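You operate a simulated robot arm through the tools that you are given. There is no shell and no other tool.

The job below is to be done with a simulated robot arm. You get a single attempt, and the scene is never put back.

TASK
Check the cube press with the grey block and save the result.
Fine: block on the slide, slide in, load knob on CHECK, press GO, then SAVE when the display asks; leave the block inside. Set down upright: grey block.

The check looks at the end state, three seconds after you hand in, the way a careful person would. Anything else that was tipped, shoved, dropped, spilled or broken makes it a failure.

THE ROBOT
A 6-joint arm with a two-finger parallel gripper, fixed in place. Base frame: the origin is at the foot of the arm, x ahead of it, y to its left, z up; the work surface is at about z = 820. Units: mm, degrees, N and s.
With the tool pointing down near the work surface it reaches from about 260 to 680 mm from the base axis. Its first joint turns from -66.0 to 66.0 degrees. Payload 2.9 kg.
Tool frame: the origin (TCP) lies between the finger pads and is the grasp point; the fingertips stand 30 mm ahead of it; z points along the fingers, y is the line along which they close. Largest opening 110 mm; finger width 20, thickness 10; the body of the gripper, 48 by 112 mm, starts 55 mm behind the TCP.
Orientation is told as [roll, pitch, yaw] about the base's x, y, z axes, in that order, counted from this pose: with the fingers straight down and closing along the base's y, the tool's x points along the base's -x, its y along +y and its z along -z.

THE INTERFACE
- The arm moves only by the tool play_rows. Its argument "series" is a list that holds one entry, the list of rows, each a list of 7 numbers: the shift along the tool's x, y, z in units of 200 mm (1.0 is 200 mm), then the turn, a rotation vector about the tool's x, y, z in units of 60 degrees (1.0 is 60 degrees), then the opening, from 0 (shut) to 1 (fully open). In form: [[[tx, ty, tz, ax, ay, az, hand], ...]]. A call has 1 to 20 rows; each row is the pose to reach, as a shift and turn from the pose commanded when the call began, along the tool's axes at that moment. A call with a number of a shift or a turn outside -1 to 1 is refused whole. A row lasts 0.2 s, in which the tool goes at most 50 mm and 8.6 degrees; a call with a longer step from one row to the next is refused whole, and so is a gripper value outside its range. A pose out of reach is approached as far as the arm can. The call stops where the force on the tool passes 90 N (or 10 N more than at its start, if that is more) or the arm is blocked; 0.2 s more then pass. Each finger travels about 108 mm/s and halts on what it meets, pressing with about 41 N; the grip force reading is that of the motor and also rises with nothing between the fingers. The clock runs only during rows and for 0.2 s after the last one: add rows that repeat a pose to give the fingers time. It gives the time, the measured TCP pose, the force on the tool (base axes), the opening and the grip force at its end, in the units of the frame above (readings bear some noise), with the torque about the TCP (base axes, N m) and any sound that the robot's microphone picked up.
- Cameras (640 x 400 px; columns grow to the right, rows downward): "scene" is fixed at [62.6, 419.4, 1392.2]; the picture's right is [-0.87, -0.50, 0.00], its down [-0.27, 0.47, -0.84] and it looks along [0.42, -0.73, -0.54] (base axes); focal length 358 px, centre (320, 200). "wrist" rides on the gripper at [72, 17, -103] in the tool frame; the picture's right is [-0.23, 0.97, 0.00], its down [-0.76, -0.18, -0.62] and it looks along [-0.61, -0.14, 0.78] (tool axes); focal length 222 px, centre (320, 200). There is no depth. A picture from a camera that has moved, and an enlarged one, comes with that camera's place and axes in the base frame and with its lens. The place of the scene camera against the robot may be out by one fixed shift of up to 12 mm in any direction.
- capture(camera): a new picture of that camera. The clock stands still meanwhile.
- inspect(camera, box): a new picture of the part [left, top, right, bottom] of that camera's present view, enlarged. The clock stands still meanwhile.
- job_done(): hands the job in; it is judged then, once.

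Places have to be worked out from the pictures, the camera data and where the tool is seen. Open the gripper and draw the arm clear of the work before you hand the job in, unless the task says otherwise.

The tools are called after "Call:" by a JSON object that holds its "op" and its "data". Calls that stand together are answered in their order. play_rows: Moves the arm, as the interface text tells. Its arguments: {"type":"object","properties":{"series":{"type":"array"}},"required":["series"]} The other tools are called the same way: capture (camera) takes a picture; inspect (camera, box) takes an enlarged picture of a part of a camera's view; job_done () hands the job in.

At the start:

```text
t: 0.0
tcp_pos: [504.9, 94.7, 1123.0]
tool_rot: [0.0, 0.0, 0.0]
force: [0.4, -0.3, -0.6]
ft_torque: [0.01, -0.01, 0.01]
width: 110.2
gripper_force: 0.1
```

scene: 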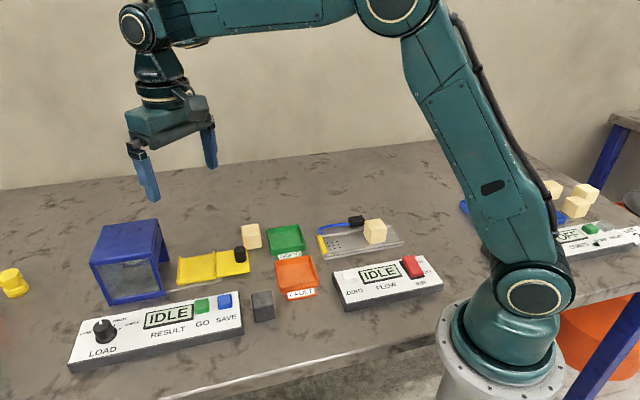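
wrist: 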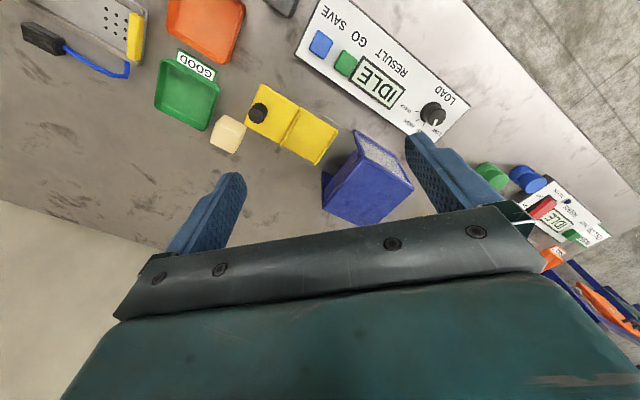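

The first pictures show the press (blue box), yellow slide with black knob, panel with LOAD knob, GO, SAVE, and the grey block near the panel. I'll take enlarged views to work out positions.

Call:
{"op": "inspect", "data": {"camera": "scene", "box": [60, 200, 300, 380]}}

Call:
{"op": "inspect", "data": {"camera": "wrist", "box": [200, 0, 480, 230]}}

Call:
{"op": "inspect", "data": {"camera": "scene", "box": [70, 290, 170, 375]}}

```text
2.22 times, centred on (180, 290) of scene
camera zoom: at [62.6, 419.4, 1392.2], right [-0.87, -0.5, 0.0], down [-0.27, 0.47, -0.84], along [0.42, -0.73, -0.54], focal length 796 px, centre (631, 0)
```

zoom: 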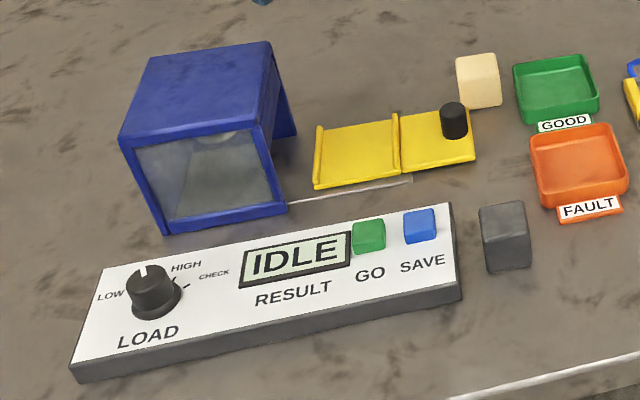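

```text
1.74 times, centred on (340, 115) of wrist
camera zoom: at [431.7, 111.0, 1227.6], right [0.23, 0.97, 0.0], down [0.76, -0.18, 0.62], along [0.61, -0.14, -0.78], focal length 386 px, centre (285, 348)
```

zoom: 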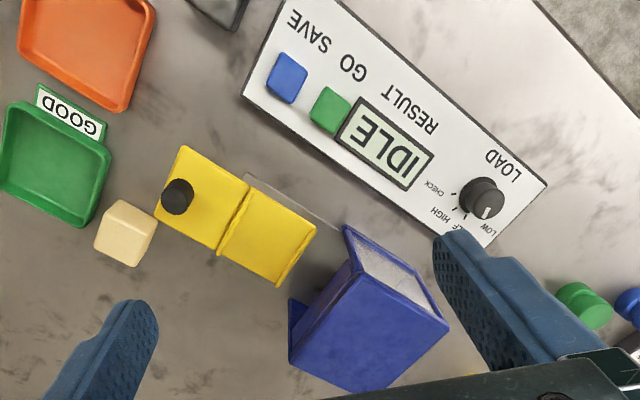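

```text
4.71 times, centred on (120, 332) of scene
camera zoom: at [62.6, 419.4, 1392.2], right [-0.87, -0.5, 0.0], down [-0.27, 0.47, -0.84], along [0.42, -0.73, -0.54], focal length 1686 px, centre (1261, -424)
```

zoom: 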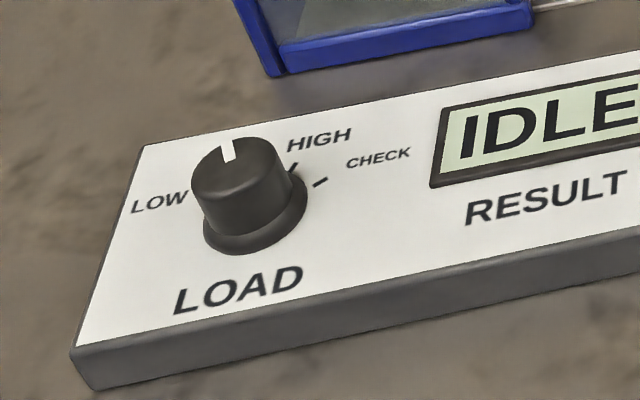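

The LOAD knob comes out near (590, 261), the grey block near (396, 63), the slide handle near (520, -10), and the slide runs about 45° toward the press. I'll back the arm up by about 120 mm in x to view the block and panel with the wrist camera.

Call:
{"op": "play_rows", "data": {"series": [[[0.2, 0, 0, 0, 0, 0, 1], [0.4, 0, 0, 0, 0, 0, 1], [0.6, 0, 0, 0, 0, 0, 1], [0.6, 0, 0, 0, 0, 0, 1]]]}}

Call:
{"op": "capture", "data": {"camera": "wrist"}}

Call:
{"op": "inspect", "data": {"camera": "wrist", "box": [240, 0, 480, 150]}}

```text
t: 1.0
tcp_pos: [382.2, 93.4, 1123.3]
tool_rot: [0.0, 0.0, 0.0]
force: [0.4, -0.4, -0.7]
ft_torque: [-0.01, -0.06, -0.02]
width: 110.1
gripper_force: 0.0
```

```text
taken
camera wrist: at [311.1, 110.0, 1227.1], right [0.23, 0.97, 0.0], down [0.76, -0.18, 0.62], along [0.61, -0.14, -0.78], focal length 222 px, centre (320, 200)
```

wrist: 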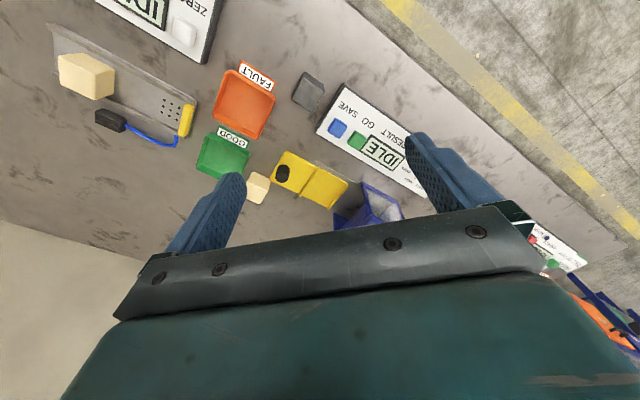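

```text
2.67 times, centred on (360, 75) of wrist
camera zoom: at [311.1, 110.0, 1227.1], right [0.23, 0.97, 0.0], down [0.76, -0.18, 0.62], along [0.61, -0.14, -0.78], focal length 592 px, centre (213, 533)
```

zoom: 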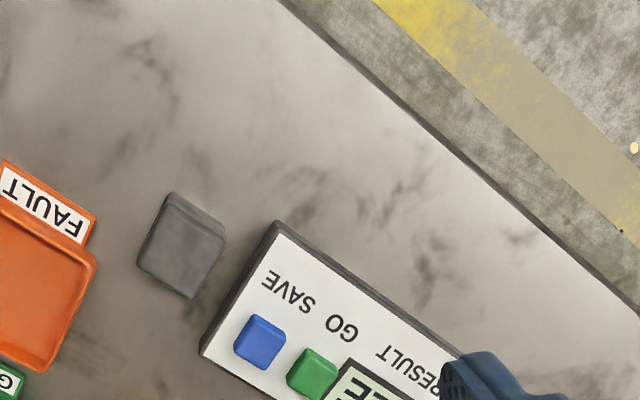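

The block's top corners give a 36 mm cube centred at about (394, 73) with yaw about 46.5°. I'll turn the tool by 46.5° and come down over it to z ≈ 960.

Call:
{"op": "play_rows", "data": {"series": [[[-0.01, -0.02, 0.13, 0, 0, -0.129, 0.8], [-0.02, -0.04, 0.26, 0, 0, -0.258, 0.8], [-0.03, -0.06, 0.4, 0, 0, -0.387, 0.8], [-0.04, -0.08, 0.54, 0, 0, -0.516, 0.8], [-0.05, -0.1, 0.68, 0, 0, -0.645, 0.8], [-0.057, -0.103, 0.815, 0, 0, -0.775, 0.8], [-0.057, -0.103, 0.815, 0, 0, -0.775, 0.8]]]}}

Call:
{"op": "capture", "data": {"camera": "scene"}}

Call:
{"op": "capture", "data": {"camera": "wrist"}}

```text
t: 2.6
tcp_pos: [395.8, 74.8, 959.3]
tool_rot: [0.0, 0.0, 46.6]
force: [-0.1, -0.5, 0.3]
ft_torque: [0.0, 0.01, -0.04]
width: 88.0
gripper_force: 0.0
```

```text
taken
```

scene: 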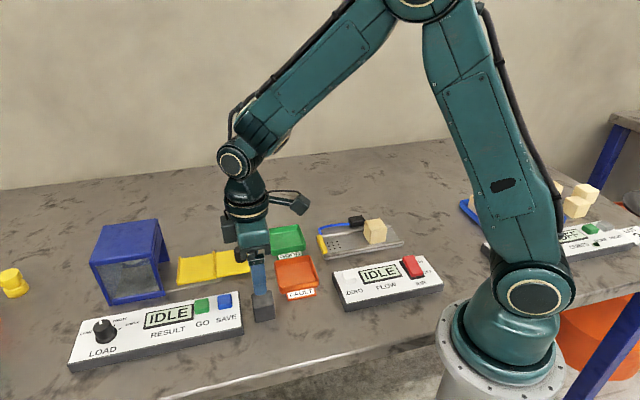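

```text
taken
camera wrist: at [333.7, 32.7, 1063.0], right [-0.55, 0.83, 0.0], down [0.65, 0.43, 0.62], along [0.52, 0.34, -0.78], focal length 222 px, centre (320, 200)
```

wrist: 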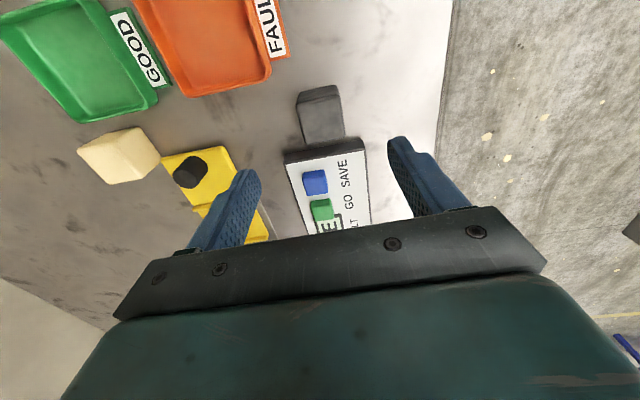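

The block sits just ahead of the panel's end in the wrist view. I'll enlarge it to confirm centre and yaw before descending.

Call:
{"op": "inspect", "data": {"camera": "wrist", "box": [250, 60, 410, 220]}}

Call:
{"op": "inspect", "data": {"camera": "scene", "box": [160, 200, 320, 340]}}

```text
2.50 times, centred on (330, 140) of wrist
camera zoom: at [333.7, 32.7, 1063.0], right [-0.55, 0.83, 0.0], down [0.65, 0.43, 0.62], along [0.52, 0.34, -0.78], focal length 555 px, centre (295, 350)
```

zoom: 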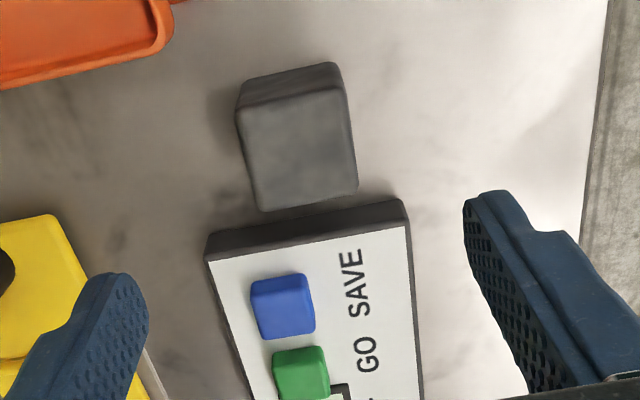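

```text
2.86 times, centred on (240, 270) of scene
camera zoom: at [62.6, 419.3, 1392.2], right [-0.87, -0.5, 0.0], down [-0.27, 0.47, -0.84], along [0.42, -0.73, -0.54], focal length 1024 px, centre (549, 0)
```

zoom: 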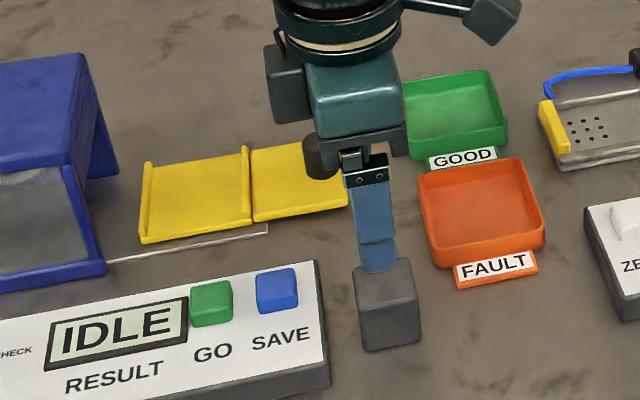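

Second estimate agrees: centre (392.5, 73), yaw about 45°. I'll descend to z ≈ 860 with open fingers, then check force before closing.

Call:
{"op": "play_rows", "data": {"series": [[[0.015, 0.008, 0.12, 0, 0, 0, 0.8], [0.015, 0.008, 0.24, 0, 0, 0, 0.8], [0.015, 0.008, 0.36, 0, 0, 0, 0.8], [0.015, 0.008, 0.44, 0, 0, 0, 0.8], [0.015, 0.008, 0.5, 0, 0, 0, 0.8], [0.015, 0.008, 0.5, 0, 0, 0, 0.8]]]}}

Call:
{"op": "inspect", "data": {"camera": "scene", "box": [160, 200, 320, 340]}}

Call:
{"op": "capture", "data": {"camera": "wrist"}}

```text
t: 4.0
tcp_pos: [393.1, 73.0, 859.6]
tool_rot: [-0.1, 0.0, 46.5]
force: [0.3, 0.3, 0.6]
ft_torque: [-0.05, 0.01, 0.0]
width: 88.2
gripper_force: 0.0
```

```text
2.86 times, centred on (240, 270) of scene
camera zoom: at [62.6, 419.4, 1392.2], right [-0.87, -0.5, 0.0], down [-0.27, 0.47, -0.84], along [0.42, -0.73, -0.54], focal length 1024 px, centre (549, 0)
```

zoom: 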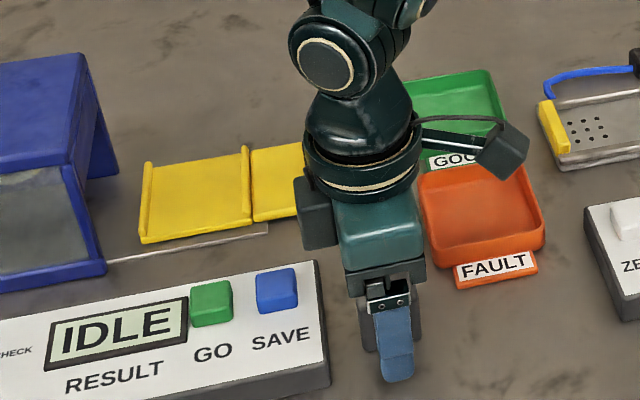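

```text
taken
camera wrist: at [330.3, 31.6, 963.9], right [-0.55, 0.84, 0.0], down [0.65, 0.43, 0.62], along [0.52, 0.34, -0.78], focal length 222 px, centre (320, 200)
```

wrist: 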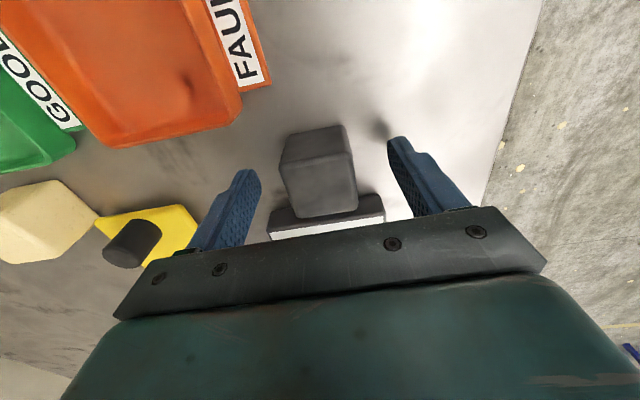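

The block stands between the open fingers, with no contact. I'll close on it, giving the fingers time.

Call:
{"op": "play_rows", "data": {"series": [[[0, 0, 0, 0, 0, 0, 0.6], [0, 0, 0, 0, 0, 0, 0.45], [0, 0, 0, 0, 0, 0, 0.3], [0, 0, 0, 0, 0, 0, 0.2], [0, 0, 0, 0, 0, 0, 0.2], [0, 0, 0, 0, 0, 0, 0.2]]]}}

Call:
{"op": "capture", "data": {"camera": "wrist"}}

```text
t: 5.4
tcp_pos: [393.0, 72.7, 861.4]
tool_rot: [0.1, -0.1, 46.4]
force: [-1.2, 1.1, 0.9]
ft_torque: [-0.04, 0.06, -0.02]
width: 39.8
gripper_force: 41.3
```

```text
taken
camera wrist: at [330.3, 31.6, 964.2], right [-0.55, 0.84, 0.0], down [0.65, 0.43, 0.62], along [0.52, 0.34, -0.78], focal length 222 px, centre (320, 200)
```

wrist: 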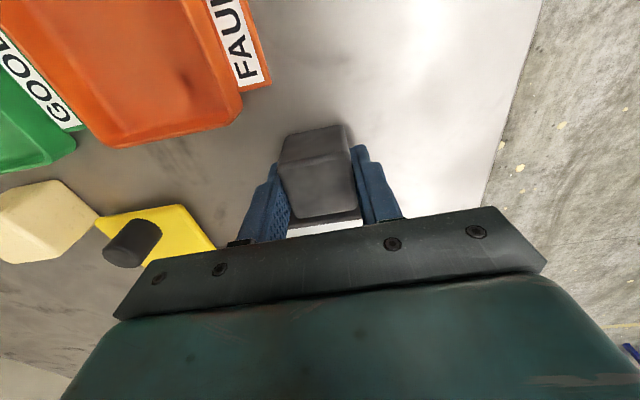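

Gripped at 39.8 mm with 41 N, so the block is a 40 mm cube. I'll lift it straight up by 120 mm and look.

Call:
{"op": "play_rows", "data": {"series": [[[0, 0, -0.05, 0, 0, 0, 0.2], [0, 0, -0.15, 0, 0, 0, 0.2], [0, 0, -0.3, 0, 0, 0, 0.2], [0, 0, -0.45, 0, 0, 0, 0.2], [0, 0, -0.6, 0, 0, 0, 0.2], [0, 0, -0.6, 0, 0, 0, 0.2]]]}}

Call:
{"op": "capture", "data": {"camera": "wrist"}}

Call:
{"op": "inspect", "data": {"camera": "scene", "box": [80, 200, 320, 350]}}

```text
t: 6.8
tcp_pos: [392.6, 75.6, 979.3]
tool_rot: [0.0, -0.1, 46.6]
force: [1.1, 0.1, -2.7]
ft_torque: [-0.01, 0.0, 0.0]
width: 39.9
gripper_force: 40.8
```

```text
taken
camera wrist: at [330.6, 33.1, 1083.0], right [-0.55, 0.84, 0.0], down [0.65, 0.43, 0.62], along [0.52, 0.34, -0.78], focal length 222 px, centre (320, 200)
```

wrist: 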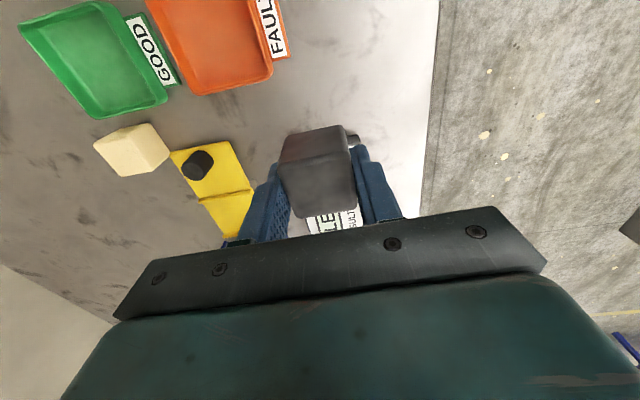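

```text
2.67 times, centred on (200, 275) of scene
camera zoom: at [62.6, 419.4, 1392.2], right [-0.87, -0.5, 0.0], down [-0.27, 0.47, -0.84], along [0.42, -0.73, -0.54], focal length 956 px, centre (640, 0)
```

zoom: 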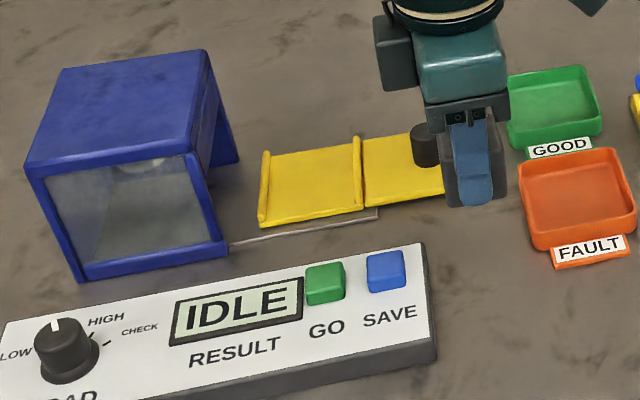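

The block is held firmly. I'll move to about (480, 150, 1000) so the slide shows clearly to one side of the held block.

Call:
{"op": "play_rows", "data": {"series": [[[-0.143, -0.014, -0.025, 0, 0, 0, 0.2], [-0.286, -0.028, -0.05, 0, 0, 0, 0.2], [-0.429, -0.043, -0.075, 0, 0, 0, 0.2], [-0.571, -0.057, -0.1, 0, 0, 0, 0.2], [-0.571, -0.057, -0.1, 0, 0, 0, 0.2]]]}}

Call:
{"op": "capture", "data": {"camera": "wrist"}}

Call:
{"op": "inspect", "data": {"camera": "wrist", "box": [80, 60, 280, 240]}}

```text
t: 8.0
tcp_pos: [479.4, 148.5, 1000.2]
tool_rot: [0.0, 0.0, 46.5]
force: [-0.1, -0.7, -2.9]
ft_torque: [-0.03, -0.02, 0.02]
width: 39.8
gripper_force: 40.7
```

```text
taken
camera wrist: at [416.3, 106.9, 1104.0], right [-0.55, 0.84, 0.0], down [0.65, 0.43, 0.62], along [0.52, 0.34, -0.78], focal length 222 px, centre (320, 200)
```

wrist: 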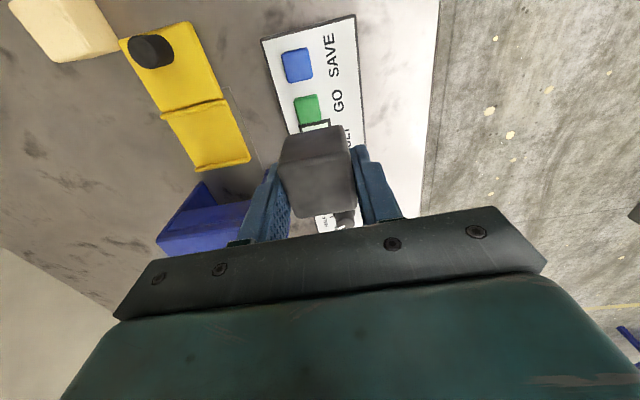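

```text
2.22 times, centred on (180, 150) of wrist
camera zoom: at [416.3, 106.9, 1104.0], right [-0.55, 0.84, 0.0], down [0.65, 0.43, 0.62], along [0.52, 0.34, -0.78], focal length 494 px, centre (631, 311)
```

zoom: 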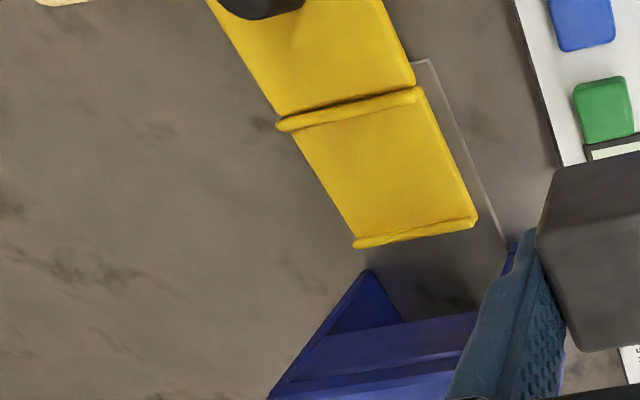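

The tray's corners give a centre of about (594, 54) with the slide running at about 45°; the press top is at about z = 936. I'll carry the block over the tray at z = 1000.

Call:
{"op": "play_rows", "data": {"series": [[[-0.013, -0.18, 0, 0, 0, 0, 0.2], [-0.026, -0.36, 0, 0, 0, 0, 0.2], [-0.039, -0.55, 0, 0, 0, 0, 0.2], [-0.052, -0.737, 0, 0, 0, 0, 0.2], [-0.052, -0.737, 0, 0, 0, 0, 0.2]]]}}

Call:
{"op": "capture", "data": {"camera": "wrist"}}

Call:
{"op": "inspect", "data": {"camera": "scene", "box": [80, 150, 320, 300]}}

```text
t: 9.2
tcp_pos: [593.2, 53.4, 999.6]
tool_rot: [0.0, 0.1, 46.4]
force: [1.2, 0.8, -2.2]
ft_torque: [0.01, -0.01, 0.0]
width: 39.9
gripper_force: 40.6
```

```text
taken
camera wrist: at [530.0, 11.1, 1103.6], right [-0.55, 0.84, 0.0], down [0.65, 0.43, 0.62], along [0.52, 0.34, -0.78], focal length 222 px, centre (320, 200)
```

wrist: 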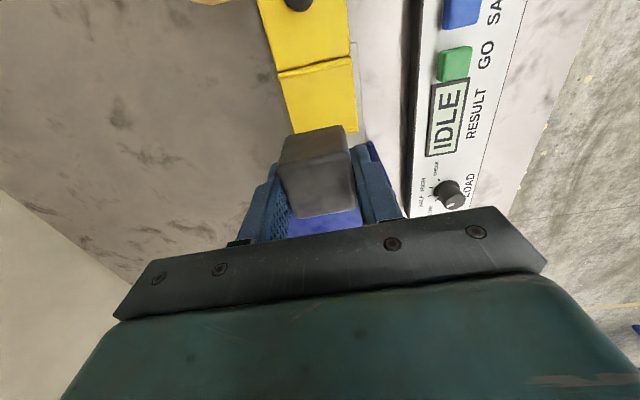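

```text
2.67 times, centred on (200, 225) of scene
camera zoom: at [62.6, 419.3, 1392.2], right [-0.87, -0.5, 0.0], down [-0.27, 0.47, -0.84], along [0.42, -0.73, -0.54], focal length 956 px, centre (640, 133)
```

zoom: 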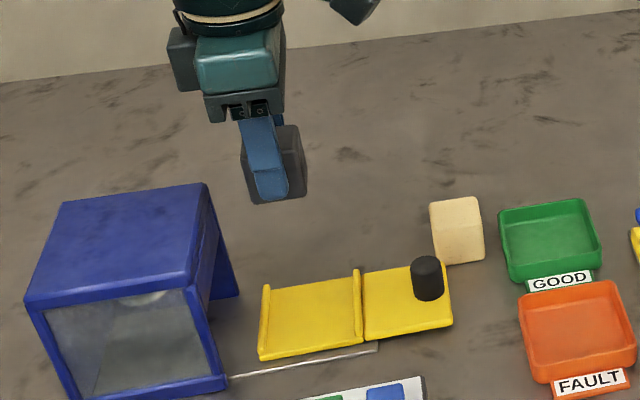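

The held block lines up with the slide in the wrist view. I'll enlarge both the tray and the LOAD knob before lowering.

Call:
{"op": "inspect", "data": {"camera": "wrist", "box": [240, 0, 400, 150]}}

Call:
{"op": "inspect", "data": {"camera": "wrist", "box": [400, 150, 500, 220]}}

```text
2.67 times, centred on (320, 75) of wrist
camera zoom: at [530.0, 11.1, 1103.6], right [-0.55, 0.84, 0.0], down [0.65, 0.43, 0.62], along [0.52, 0.34, -0.78], focal length 592 px, centre (320, 533)
```

zoom: 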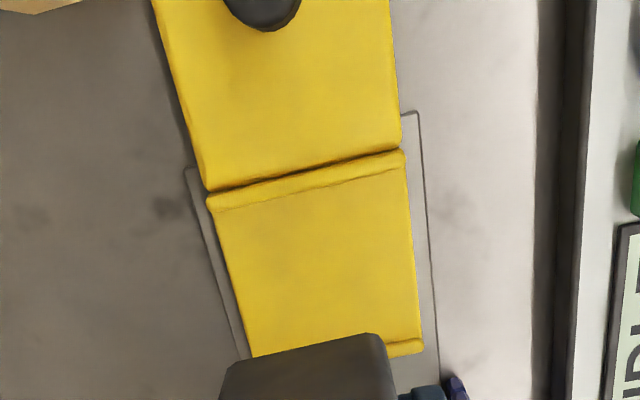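

```text
5.71 times, centred on (450, 185) of wrist
camera zoom: at [530.0, 11.1, 1103.6], right [-0.55, 0.84, 0.0], down [0.65, 0.43, 0.62], along [0.52, 0.34, -0.78], focal length 1269 px, centre (-423, 286)
```

zoom: 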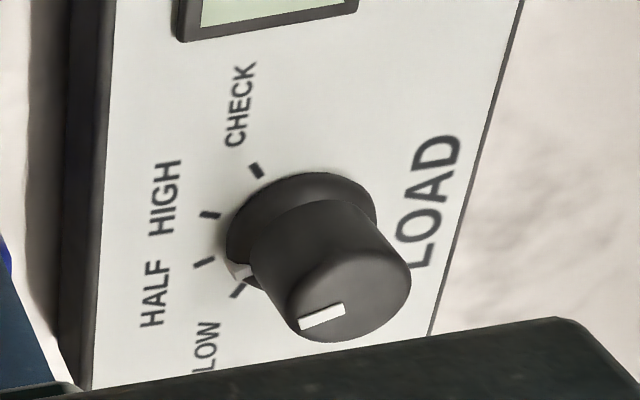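

The slide is at about 44–45° and the tray centre about (592, 54), so the block is well placed. I'll trim the yaw 2° and lower to z ≈ 880, still clear of the tray floor.

Call:
{"op": "play_rows", "data": {"series": [[[0, 0, 0.12, 0, 0, 0.033, 0.2], [0, 0, 0.26, 0, 0, 0.033, 0.2], [0, 0, 0.4, 0, 0, 0.033, 0.2], [0, 0, 0.52, 0, 0, 0.033, 0.2], [0, 0, 0.6, 0, 0, 0.033, 0.2], [0, 0, 0.6, 0, 0, 0.033, 0.2]]]}}

Call:
{"op": "capture", "data": {"camera": "wrist"}}

Call:
{"op": "inspect", "data": {"camera": "scene", "box": [130, 190, 290, 310]}}

```text
t: 10.6
tcp_pos: [593.8, 54.3, 879.2]
tool_rot: [0.0, 0.0, 44.4]
force: [0.5, 0.6, -2.5]
ft_torque: [-0.02, -0.02, 0.0]
width: 39.4
gripper_force: 41.0
```

```text
taken
camera wrist: at [529.7, 14.9, 983.5], right [-0.52, 0.85, 0.0], down [0.67, 0.41, 0.62], along [0.53, 0.32, -0.78], focal length 222 px, centre (320, 200)
```

wrist: 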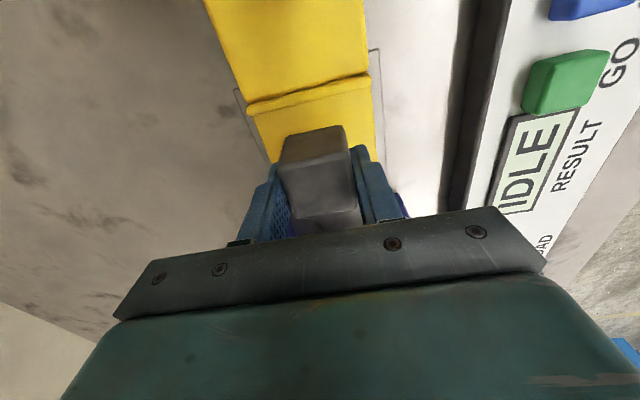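

```text
3.33 times, centred on (210, 250) of scene
camera zoom: at [62.6, 419.4, 1392.2], right [-0.87, -0.5, 0.0], down [-0.27, 0.47, -0.84], along [0.42, -0.73, -0.54], focal length 1194 px, centre (687, 33)
```

zoom: 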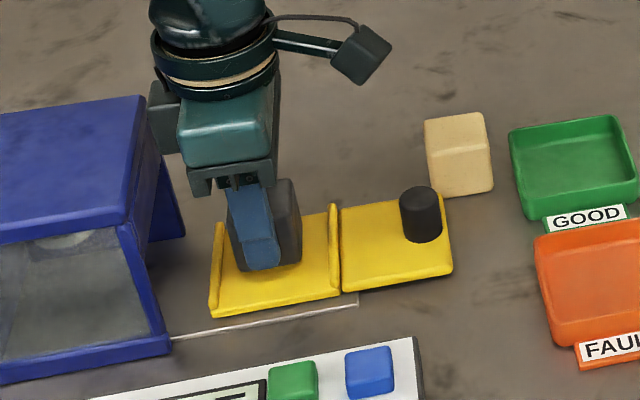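

The block hangs centred over the tray, about 12 mm above the floor. I'll lower 9 mm slowly and read the force.

Call:
{"op": "play_rows", "data": {"series": [[[0, 0, 0.015, 0, 0, 0, 0.2], [0, 0, 0.03, 0, 0, 0, 0.2], [0, 0, 0.045, 0, 0, 0, 0.2], [0, 0, 0.045, 0, 0, 0, 0.2]]]}}

Call:
{"op": "inspect", "data": {"camera": "scene", "box": [170, 220, 250, 280]}}

```text
t: 11.6
tcp_pos: [593.1, 54.9, 872.1]
tool_rot: [-0.1, -0.1, 44.5]
force: [-0.7, -0.6, 6.2]
ft_torque: [-0.04, 0.25, -0.03]
width: 39.8
gripper_force: 40.9
```

```text
6.67 times, centred on (210, 250) of scene
camera zoom: at [62.4, 419.3, 1392.2], right [-0.87, -0.5, 0.0], down [-0.27, 0.47, -0.84], along [0.42, -0.73, -0.54], focal length 2389 px, centre (1053, -133)
```

zoom: 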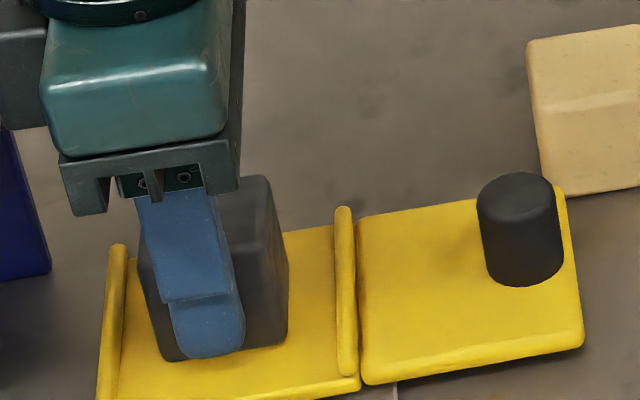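

Force rose to +6 N at z ≈ 872, so the block rests on the tray floor (about z = 831). I'll open the fingers gently.

Call:
{"op": "play_rows", "data": {"series": [[[0, 0, 0.047, 0, 0, 0, 0.2], [0, 0, 0.047, 0, 0, 0, 0.38], [0, 0, 0.047, 0, 0, 0, 0.42], [0, 0, 0.047, 0, 0, 0, 0.5], [0, 0, 0.047, 0, 0, 0, 0.6], [0, 0, 0.047, 0, 0, 0, 0.6]]]}}

Call:
{"op": "inspect", "data": {"camera": "scene", "box": [170, 220, 250, 280]}}

Call:
{"op": "capture", "data": {"camera": "wrist"}}

```text
t: 13.0
tcp_pos: [593.8, 54.7, 862.5]
tool_rot: [-0.1, 0.1, 44.4]
force: [-0.6, 0.8, 2.6]
ft_torque: [0.01, -0.05, 0.01]
width: 65.7
gripper_force: 0.0
```

```text
6.67 times, centred on (210, 250) of scene
camera zoom: at [62.5, 419.4, 1392.2], right [-0.87, -0.5, 0.0], down [-0.27, 0.47, -0.84], along [0.42, -0.73, -0.54], focal length 2389 px, centre (1053, -133)
```

zoom: 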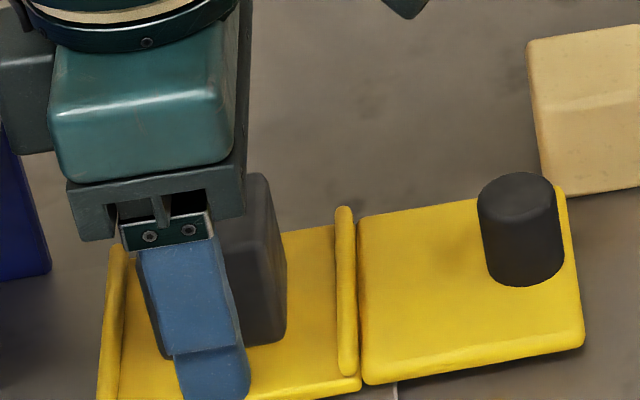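

```text
taken
camera wrist: at [529.4, 15.1, 966.3], right [-0.52, 0.85, 0.0], down [0.67, 0.41, 0.62], along [0.53, 0.32, -0.78], focal length 222 px, centre (320, 200)
```

wrist: 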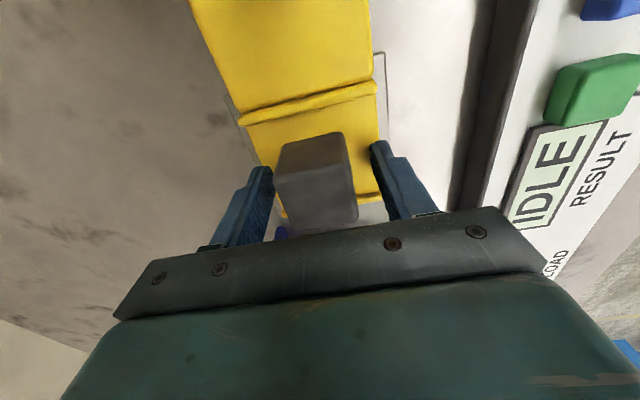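

I lowered 9 mm more than intended (offsets count from the last commanded pose), but the force is small and the block stands upright on the tray. I'll rise straight up and look.

Call:
{"op": "play_rows", "data": {"series": [[[0, 0, -0.05, 0, 0, 0, 0.6], [0, 0, -0.15, 0, 0, 0, 0.6], [0, 0, -0.3, 0, 0, 0, 0.6], [0, 0, -0.45, 0, 0, 0, 0.6], [0, 0, -0.6, 0, 0, 0, 0.6], [0, 0, -0.7, 0, 0, 0, 0.6], [0, 0, -0.7, 0, 0, 0, 0.6]]]}}

Call:
{"op": "inspect", "data": {"camera": "scene", "box": [80, 200, 280, 340]}}

Call:
{"op": "capture", "data": {"camera": "wrist"}}

```text
t: 14.6
tcp_pos: [593.9, 55.0, 1002.0]
tool_rot: [0.0, 0.0, 44.5]
force: [0.8, -0.5, -0.3]
ft_torque: [-0.02, -0.02, -0.01]
width: 66.1
gripper_force: 0.0
```

```text
2.86 times, centred on (180, 270) of scene
camera zoom: at [62.6, 419.3, 1392.2], right [-0.87, -0.5, 0.0], down [-0.27, 0.47, -0.84], along [0.42, -0.73, -0.54], focal length 1024 px, centre (720, 0)
```

zoom: 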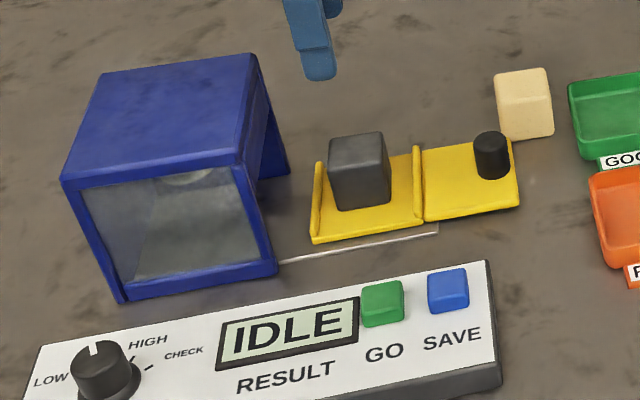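

```text
taken
camera wrist: at [529.5, 15.2, 1106.3], right [-0.52, 0.85, 0.0], down [0.67, 0.41, 0.62], along [0.53, 0.32, -0.78], focal length 222 px, centre (320, 200)
```

wrist: 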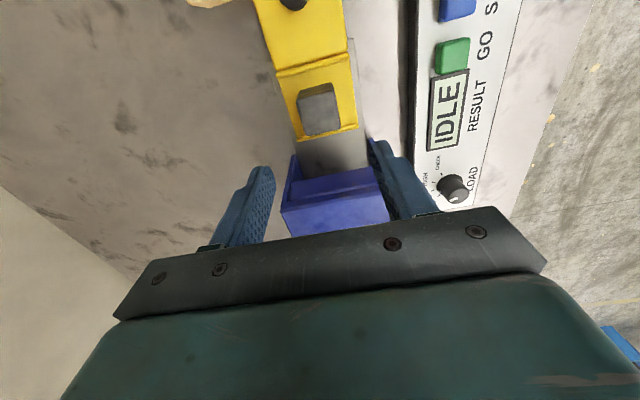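

The block stands upright in the tray. Next I'll move back above the handle to locate it precisely and close the fingers.

Call:
{"op": "play_rows", "data": {"series": [[[0.2, 0, 0, 0, 0, 0, 0.4], [0.4, 0, 0, 0, 0, 0, 0.2], [0.6, 0, 0, 0, 0, 0, 0], [0.75, 0, 0, 0, 0, 0, 0], [0.75, 0, 0, 0, 0, 0, 0]]]}}

Call:
{"op": "capture", "data": {"camera": "wrist"}}

Call:
{"op": "inspect", "data": {"camera": "wrist", "box": [220, 40, 400, 220]}}

```text
t: 15.8
tcp_pos: [487.5, -51.0, 1002.1]
tool_rot: [0.0, 0.0, 44.5]
force: [0.1, 0.3, -0.1]
ft_torque: [-0.02, 0.03, 0.02]
width: 0.0
gripper_force: 37.6
```

```text
taken
camera wrist: at [423.7, -90.2, 1106.1], right [-0.52, 0.85, 0.0], down [0.67, 0.41, 0.62], along [0.53, 0.32, -0.78], focal length 222 px, centre (320, 200)
```

wrist: 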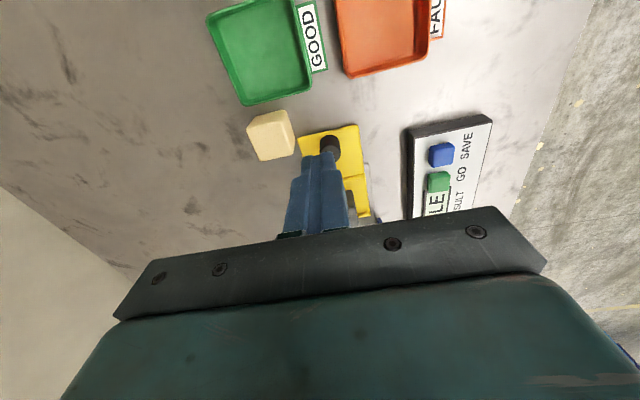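

```text
2.22 times, centred on (310, 130) of wrist
camera zoom: at [423.7, -90.2, 1106.1], right [-0.52, 0.85, 0.0], down [0.67, 0.41, 0.62], along [0.53, 0.32, -0.78], focal length 494 px, centre (342, 356)
```

zoom: 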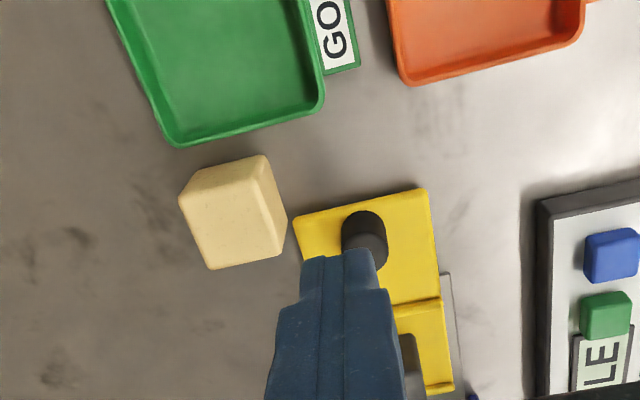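

I put the handle at about (522, -13), radius about 14 mm, top near z = 856. I'll lower the shut fingers behind it (about 20 mm gap, tips at z ≈ 838, clear of the GOOD tray corner).

Call:
{"op": "play_rows", "data": {"series": [[[-0.04, 0.013, 0.15, 0, 0, 0, 0], [-0.04, 0.013, 0.3, 0, 0, 0, 0], [-0.04, 0.013, 0.45, 0, 0, 0, 0], [-0.04, 0.013, 0.55, 0, 0, 0, 0], [-0.04, 0.013, 0.62, 0, 0, 0, 0], [-0.04, 0.013, 0.67, 0, 0, 0, 0], [-0.04, 0.013, 0.67, 0, 0, 0, 0]]]}}

Call:
{"op": "capture", "data": {"camera": "wrist"}}

Call:
{"op": "inspect", "data": {"camera": "scene", "box": [150, 190, 310, 310]}}

```text
t: 17.4
tcp_pos: [490.9, -43.0, 867.4]
tool_rot: [0.0, 0.0, 44.5]
force: [0.4, -0.3, 0.1]
ft_torque: [-0.01, -0.01, 0.02]
width: 0.1
gripper_force: 37.9
```

```text
taken
camera wrist: at [427.9, -82.8, 971.8], right [-0.52, 0.85, 0.0], down [0.67, 0.41, 0.62], along [0.53, 0.32, -0.78], focal length 222 px, centre (320, 200)
```

wrist: 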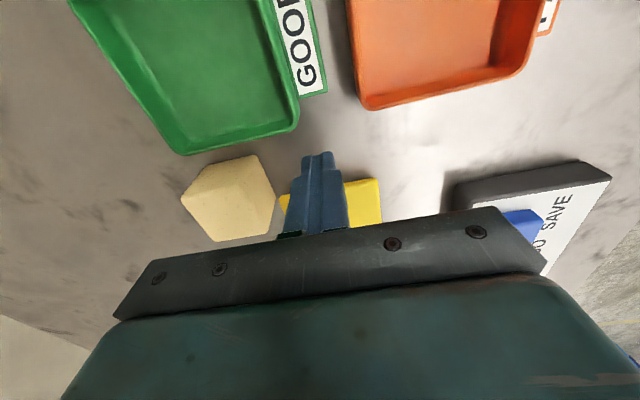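

```text
3.33 times, centred on (230, 250) of scene
camera zoom: at [62.6, 419.4, 1392.2], right [-0.87, -0.5, 0.0], down [-0.27, 0.47, -0.84], along [0.42, -0.73, -0.54], focal length 1194 px, centre (620, 33)
```

zoom: 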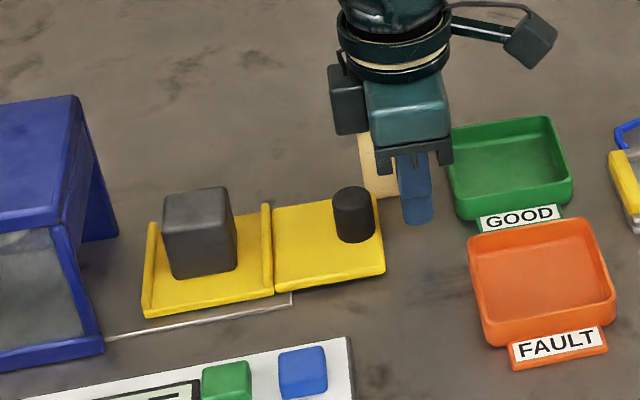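

Fingers are behind the handle and clear of all neighbours. I'll push forward 50 mm in small steps and read the force.

Call:
{"op": "play_rows", "data": {"series": [[[-0.03, 0, 0, 0, 0, 0, 0], [-0.06, 0, 0, 0, 0, 0, 0], [-0.09, 0, 0, 0, 0, 0, 0], [-0.12, 0, 0, 0, 0, 0, 0], [-0.15, 0, 0, 0, 0, 0, 0], [-0.18, 0, 0, 0, 0, 0, 0], [-0.21, 0, 0, 0, 0, 0, 0], [-0.24, 0, 0, 0, 0, 0, 0], [-0.24, 0, 0, 0, 0, 0, 0]]]}}

Call:
{"op": "inspect", "data": {"camera": "scene", "box": [90, 190, 290, 330]}}

```text
t: 19.4
tcp_pos: [525.1, -9.1, 869.0]
tool_rot: [0.0, 0.0, 44.5]
force: [-0.6, 0.0, 0.1]
ft_torque: [0.02, 0.0, -0.01]
width: 0.0
gripper_force: 37.3
```

```text
2.86 times, centred on (190, 260) of scene
camera zoom: at [62.5, 419.4, 1392.2], right [-0.87, -0.5, 0.0], down [-0.27, 0.47, -0.84], along [0.42, -0.73, -0.54], focal length 1024 px, centre (691, 29)
```

zoom: 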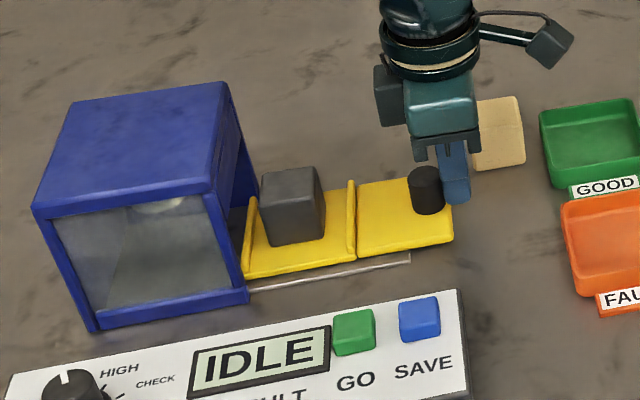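

The slide is moving smoothly and the block rides along. I'll push another 50 mm.

Call:
{"op": "play_rows", "data": {"series": [[[-0.03, 0, 0, 0, 0, 0, 0], [-0.06, 0, 0, 0, 0, 0, 0], [-0.09, 0, 0, 0, 0, 0, 0], [-0.12, 0, 0, 0, 0, 0, 0], [-0.15, 0, 0, 0, 0, 0, 0], [-0.18, 0, 0, 0, 0, 0, 0], [-0.21, 0, 0, 0, 0, 0, 0], [-0.25, 0, 0, 0, 0, 0, 0], [-0.25, 0, 0, 0, 0, 0, 0]]]}}

Call:
{"op": "inspect", "data": {"camera": "scene", "box": [90, 190, 290, 330]}}

Call:
{"op": "capture", "data": {"camera": "wrist"}}

```text
t: 21.4
tcp_pos: [559.6, 26.3, 868.0]
tool_rot: [0.1, 0.0, 44.6]
force: [0.7, 0.7, 0.6]
ft_torque: [-0.02, -0.01, 0.01]
width: 0.0
gripper_force: 38.0
```

```text
2.86 times, centred on (190, 260) of scene
camera zoom: at [62.6, 419.4, 1392.2], right [-0.87, -0.5, 0.0], down [-0.27, 0.47, -0.84], along [0.42, -0.73, -0.54], focal length 1024 px, centre (691, 29)
```

zoom: 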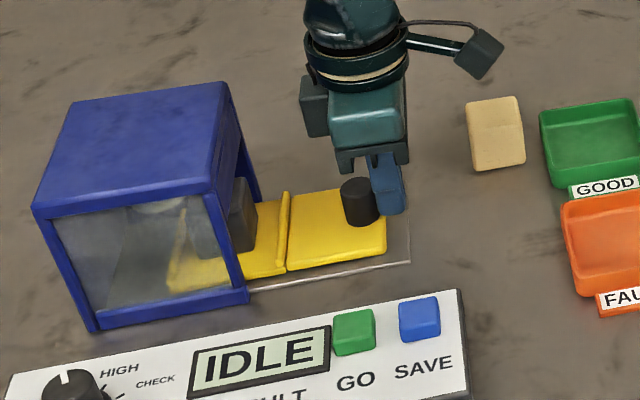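

```text
taken
camera wrist: at [496.2, -13.6, 972.5], right [-0.52, 0.85, 0.0], down [0.67, 0.41, 0.62], along [0.53, 0.32, -0.78], focal length 222 px, centre (320, 200)
```

wrist: 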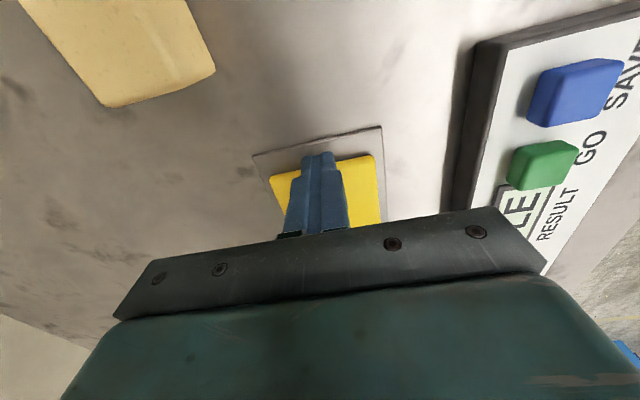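

The block is entering the press; force still low. I'll push about 25 mm more in finer steps.

Call:
{"op": "play_rows", "data": {"series": [[[-0.02, 0, 0, 0, 0, 0, 0], [-0.04, 0, 0, 0, 0, 0, 0], [-0.06, 0, 0, 0, 0, 0, 0], [-0.08, 0, 0, 0, 0, 0, 0], [-0.1, 0, 0, 0, 0, 0, 0], [-0.12, 0, 0, 0, 0, 0, 0], [-0.12, 0, 0, 0, 0, 0, 0]]]}}

Call:
{"op": "inspect", "data": {"camera": "scene", "box": [90, 190, 290, 330]}}

```text
t: 23.0
tcp_pos: [576.7, 41.9, 868.3]
tool_rot: [0.0, 0.0, 44.4]
force: [0.1, -0.1, -0.4]
ft_torque: [0.01, 0.01, -0.01]
width: 0.0
gripper_force: 37.6
```

```text
2.86 times, centred on (190, 260) of scene
camera zoom: at [62.6, 419.4, 1392.2], right [-0.87, -0.5, 0.0], down [-0.27, 0.47, -0.84], along [0.42, -0.73, -0.54], focal length 1024 px, centre (691, 29)
```

zoom: 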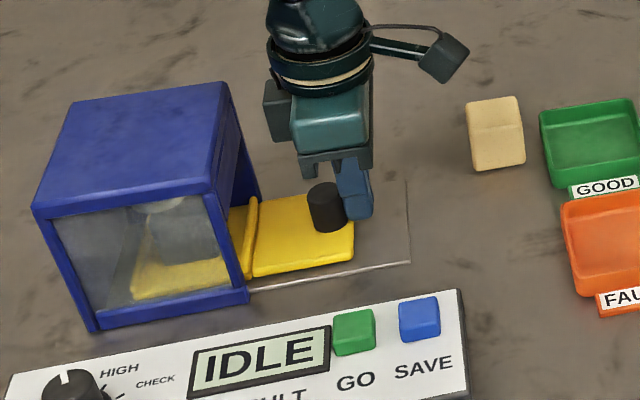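

The middle ridge is almost at the press opening. I'll go on 12 mm in 2 mm steps, watching for the end stop.

Call:
{"op": "play_rows", "data": {"series": [[[-0.01, 0, 0, 0, 0, 0, 0], [-0.02, 0, 0, 0, 0, 0, 0], [-0.03, 0, 0, 0, 0, 0, 0], [-0.04, 0, 0, 0, 0, 0, 0], [-0.05, 0, 0, 0, 0, 0, 0], [-0.06, 0, 0, 0, 0, 0, 0]]]}}

Call:
{"op": "inspect", "data": {"camera": "scene", "box": [90, 190, 290, 330]}}

```text
t: 24.4
tcp_pos: [584.7, 50.7, 867.6]
tool_rot: [0.0, 0.0, 44.5]
force: [-0.2, 0.2, -1.6]
ft_torque: [0.01, -0.02, 0.03]
width: 0.2
gripper_force: 37.9
```

```text
2.86 times, centred on (190, 260) of scene
camera zoom: at [62.6, 419.3, 1392.2], right [-0.87, -0.5, 0.0], down [-0.27, 0.47, -0.84], along [0.42, -0.73, -0.54], focal length 1024 px, centre (691, 29)
```

zoom: 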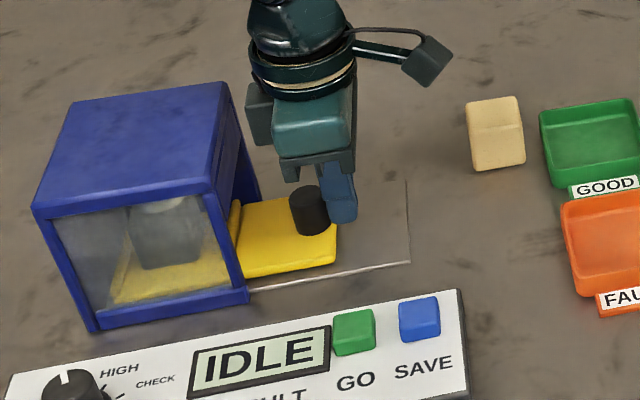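

Still moving freely. Another 12 mm in fine steps.

Call:
{"op": "play_rows", "data": {"series": [[[-0.01, 0, 0, 0, 0, 0, 0], [-0.02, 0, 0, 0, 0, 0, 0], [-0.03, 0, 0, 0, 0, 0, 0], [-0.04, 0, 0, 0, 0, 0, 0], [-0.05, 0, 0, 0, 0, 0, 0], [-0.06, 0, 0, 0, 0, 0, 0]]]}}

Call:
{"op": "inspect", "data": {"camera": "scene", "box": [90, 190, 290, 330]}}

```text
t: 25.8
tcp_pos: [587.1, 52.7, 868.1]
tool_rot: [0.6, 1.3, 43.8]
force: [-58.1, -39.5, 29.0]
ft_torque: [-0.32, -0.25, 0.05]
width: 0.1
gripper_force: 37.4
```

```text
2.86 times, centred on (190, 260) of scene
camera zoom: at [60.6, 418.3, 1392.6], right [-0.87, -0.5, 0.0], down [-0.27, 0.47, -0.84], along [0.42, -0.73, -0.54], focal length 1024 px, centre (691, 29)
```

zoom: 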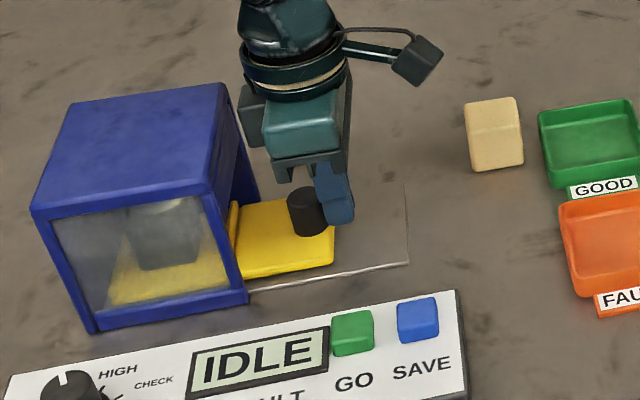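

Force jumped to about 70 N with almost no torque about the TCP, so the fingers have driven the slide to its end stop. I'll back off 15 mm and check.

Call:
{"op": "play_rows", "data": {"series": [[[0.03, 0, 0, 0, 0, 0, 0], [0.08, 0, 0, 0, 0, 0, 0], [0.13, 0, 0, 0, 0, 0, 0], [0.13, 0, 0, 0, 0, 0, 0]]]}}

Call:
{"op": "inspect", "data": {"camera": "scene", "box": [90, 190, 290, 330]}}

Call:
{"op": "capture", "data": {"camera": "scene"}}

```text
t: 26.8
tcp_pos: [577.6, 41.1, 866.8]
tool_rot: [0.0, 0.0, 44.7]
force: [0.0, -0.2, 1.0]
ft_torque: [0.03, 0.02, -0.01]
width: 0.1
gripper_force: 37.6
```

```text
2.86 times, centred on (190, 260) of scene
camera zoom: at [62.6, 419.4, 1392.2], right [-0.87, -0.5, 0.0], down [-0.27, 0.47, -0.84], along [0.42, -0.73, -0.54], focal length 1024 px, centre (691, 29)
```

zoom: 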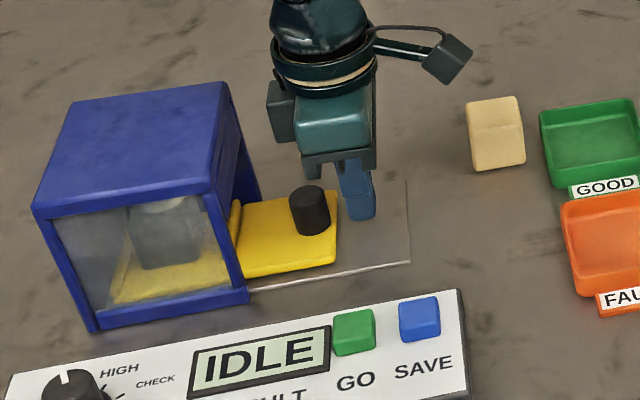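

```text
taken
```

scene: 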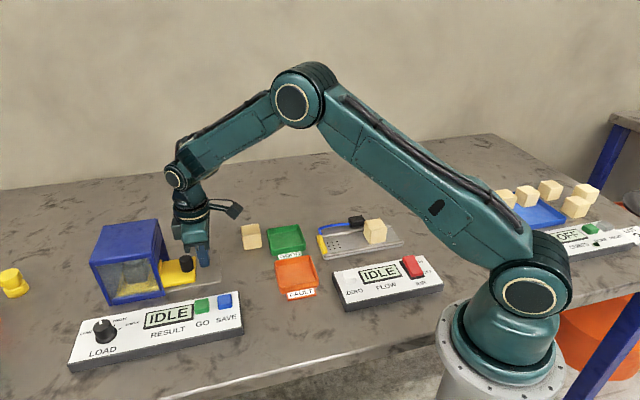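

The slide is fully in with the block inside and nothing else disturbed. I'll rise well above the press and head toward the LOAD knob for a closer look.

Call:
{"op": "play_rows", "data": {"series": [[[0, 0, -0.15, 0, 0, 0, 0], [0, 0, -0.35, 0, 0, 0, 0], [0, 0, -0.55, 0, 0, 0, 0], [0, 0, -0.76, 0, 0, 0, 0.3], [-0.1, 0.19, -0.76, 0, 0, 0, 0.6], [-0.2, 0.38, -0.76, 0, 0, 0, 0.6], [-0.3, 0.57, -0.76, 0, 0, 0, 0.6], [-0.4, 0.76, -0.76, 0, 0, 0, 0.6], [-0.5, 0.95, -0.76, 0, 0, 0, 0.6], [-0.6, 0.99, -0.76, 0, 0, 0, 0.6], [-0.6, 0.99, -0.76, 0, 0, 0, 0.6]]]}}

Call:
{"op": "capture", "data": {"camera": "wrist"}}

Call:
{"op": "inspect", "data": {"camera": "scene", "box": [60, 200, 300, 380]}}

```text
t: 29.2
tcp_pos: [522.2, 267.1, 1020.1]
tool_rot: [0.0, 0.1, 44.5]
force: [-0.9, -1.0, 0.4]
ft_torque: [-0.01, 0.0, 0.01]
width: 66.1
gripper_force: 0.1
```

```text
taken
camera wrist: at [458.6, 227.7, 1124.7], right [-0.52, 0.85, 0.0], down [0.67, 0.41, 0.62], along [0.53, 0.32, -0.78], focal length 222 px, centre (320, 200)
```

wrist: 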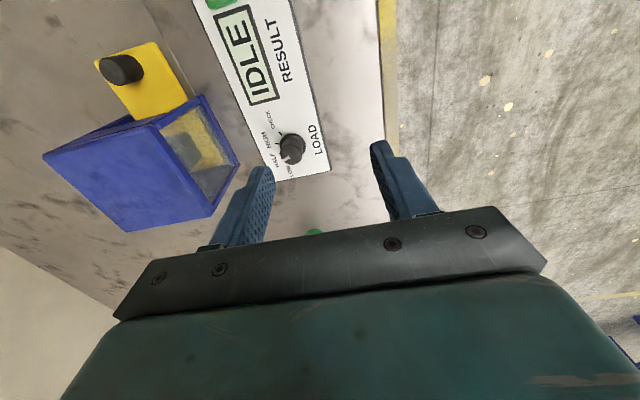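

```text
2.22 times, centred on (180, 290) of scene
camera zoom: at [62.5, 419.4, 1392.2], right [-0.87, -0.5, 0.0], down [-0.27, 0.47, -0.84], along [0.42, -0.73, -0.54], focal length 796 px, centre (631, 0)
```

zoom: 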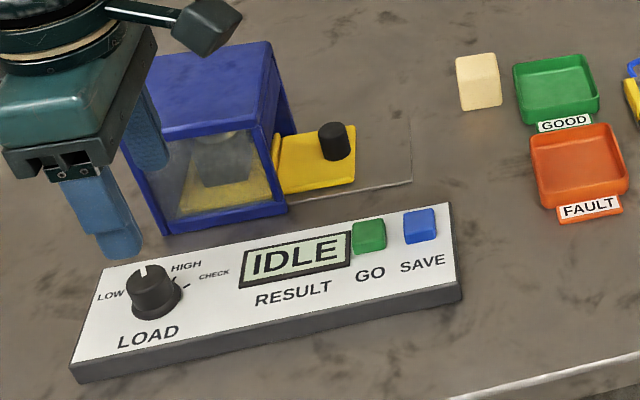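

The slide is in and the knob is in view. I'll enlarge the knob to get its centre and pointer angle.

Call:
{"op": "inspect", "data": {"camera": "wrist", "box": [240, 90, 350, 200]}}

Call:
{"op": "inspect", "data": {"camera": "scene", "box": [80, 300, 160, 360]}}

```text
3.64 times, centred on (295, 145) of wrist
camera zoom: at [458.6, 227.7, 1124.7], right [-0.52, 0.85, 0.0], down [0.67, 0.41, 0.62], along [0.53, 0.32, -0.78], focal length 808 px, centre (411, 400)
```

zoom: 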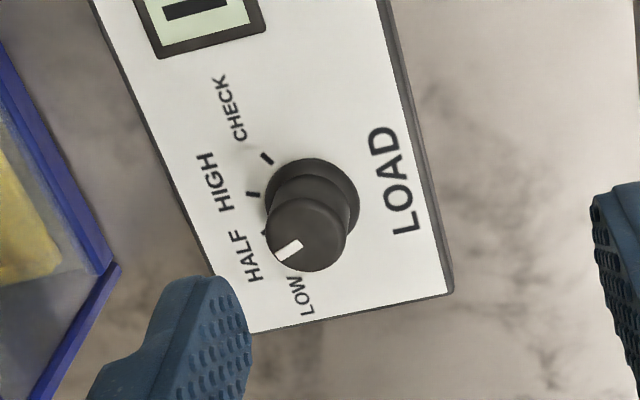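

```text
6.67 times, centred on (120, 330) of scene
camera zoom: at [62.5, 419.4, 1392.2], right [-0.87, -0.5, 0.0], down [-0.27, 0.47, -0.84], along [0.42, -0.73, -0.54], focal length 2389 px, centre (1653, -667)
```

zoom: 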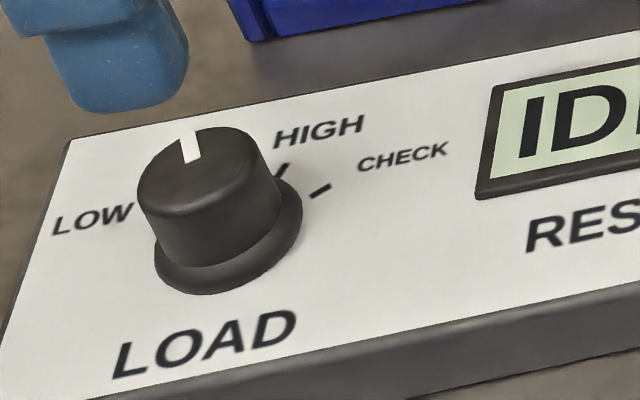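

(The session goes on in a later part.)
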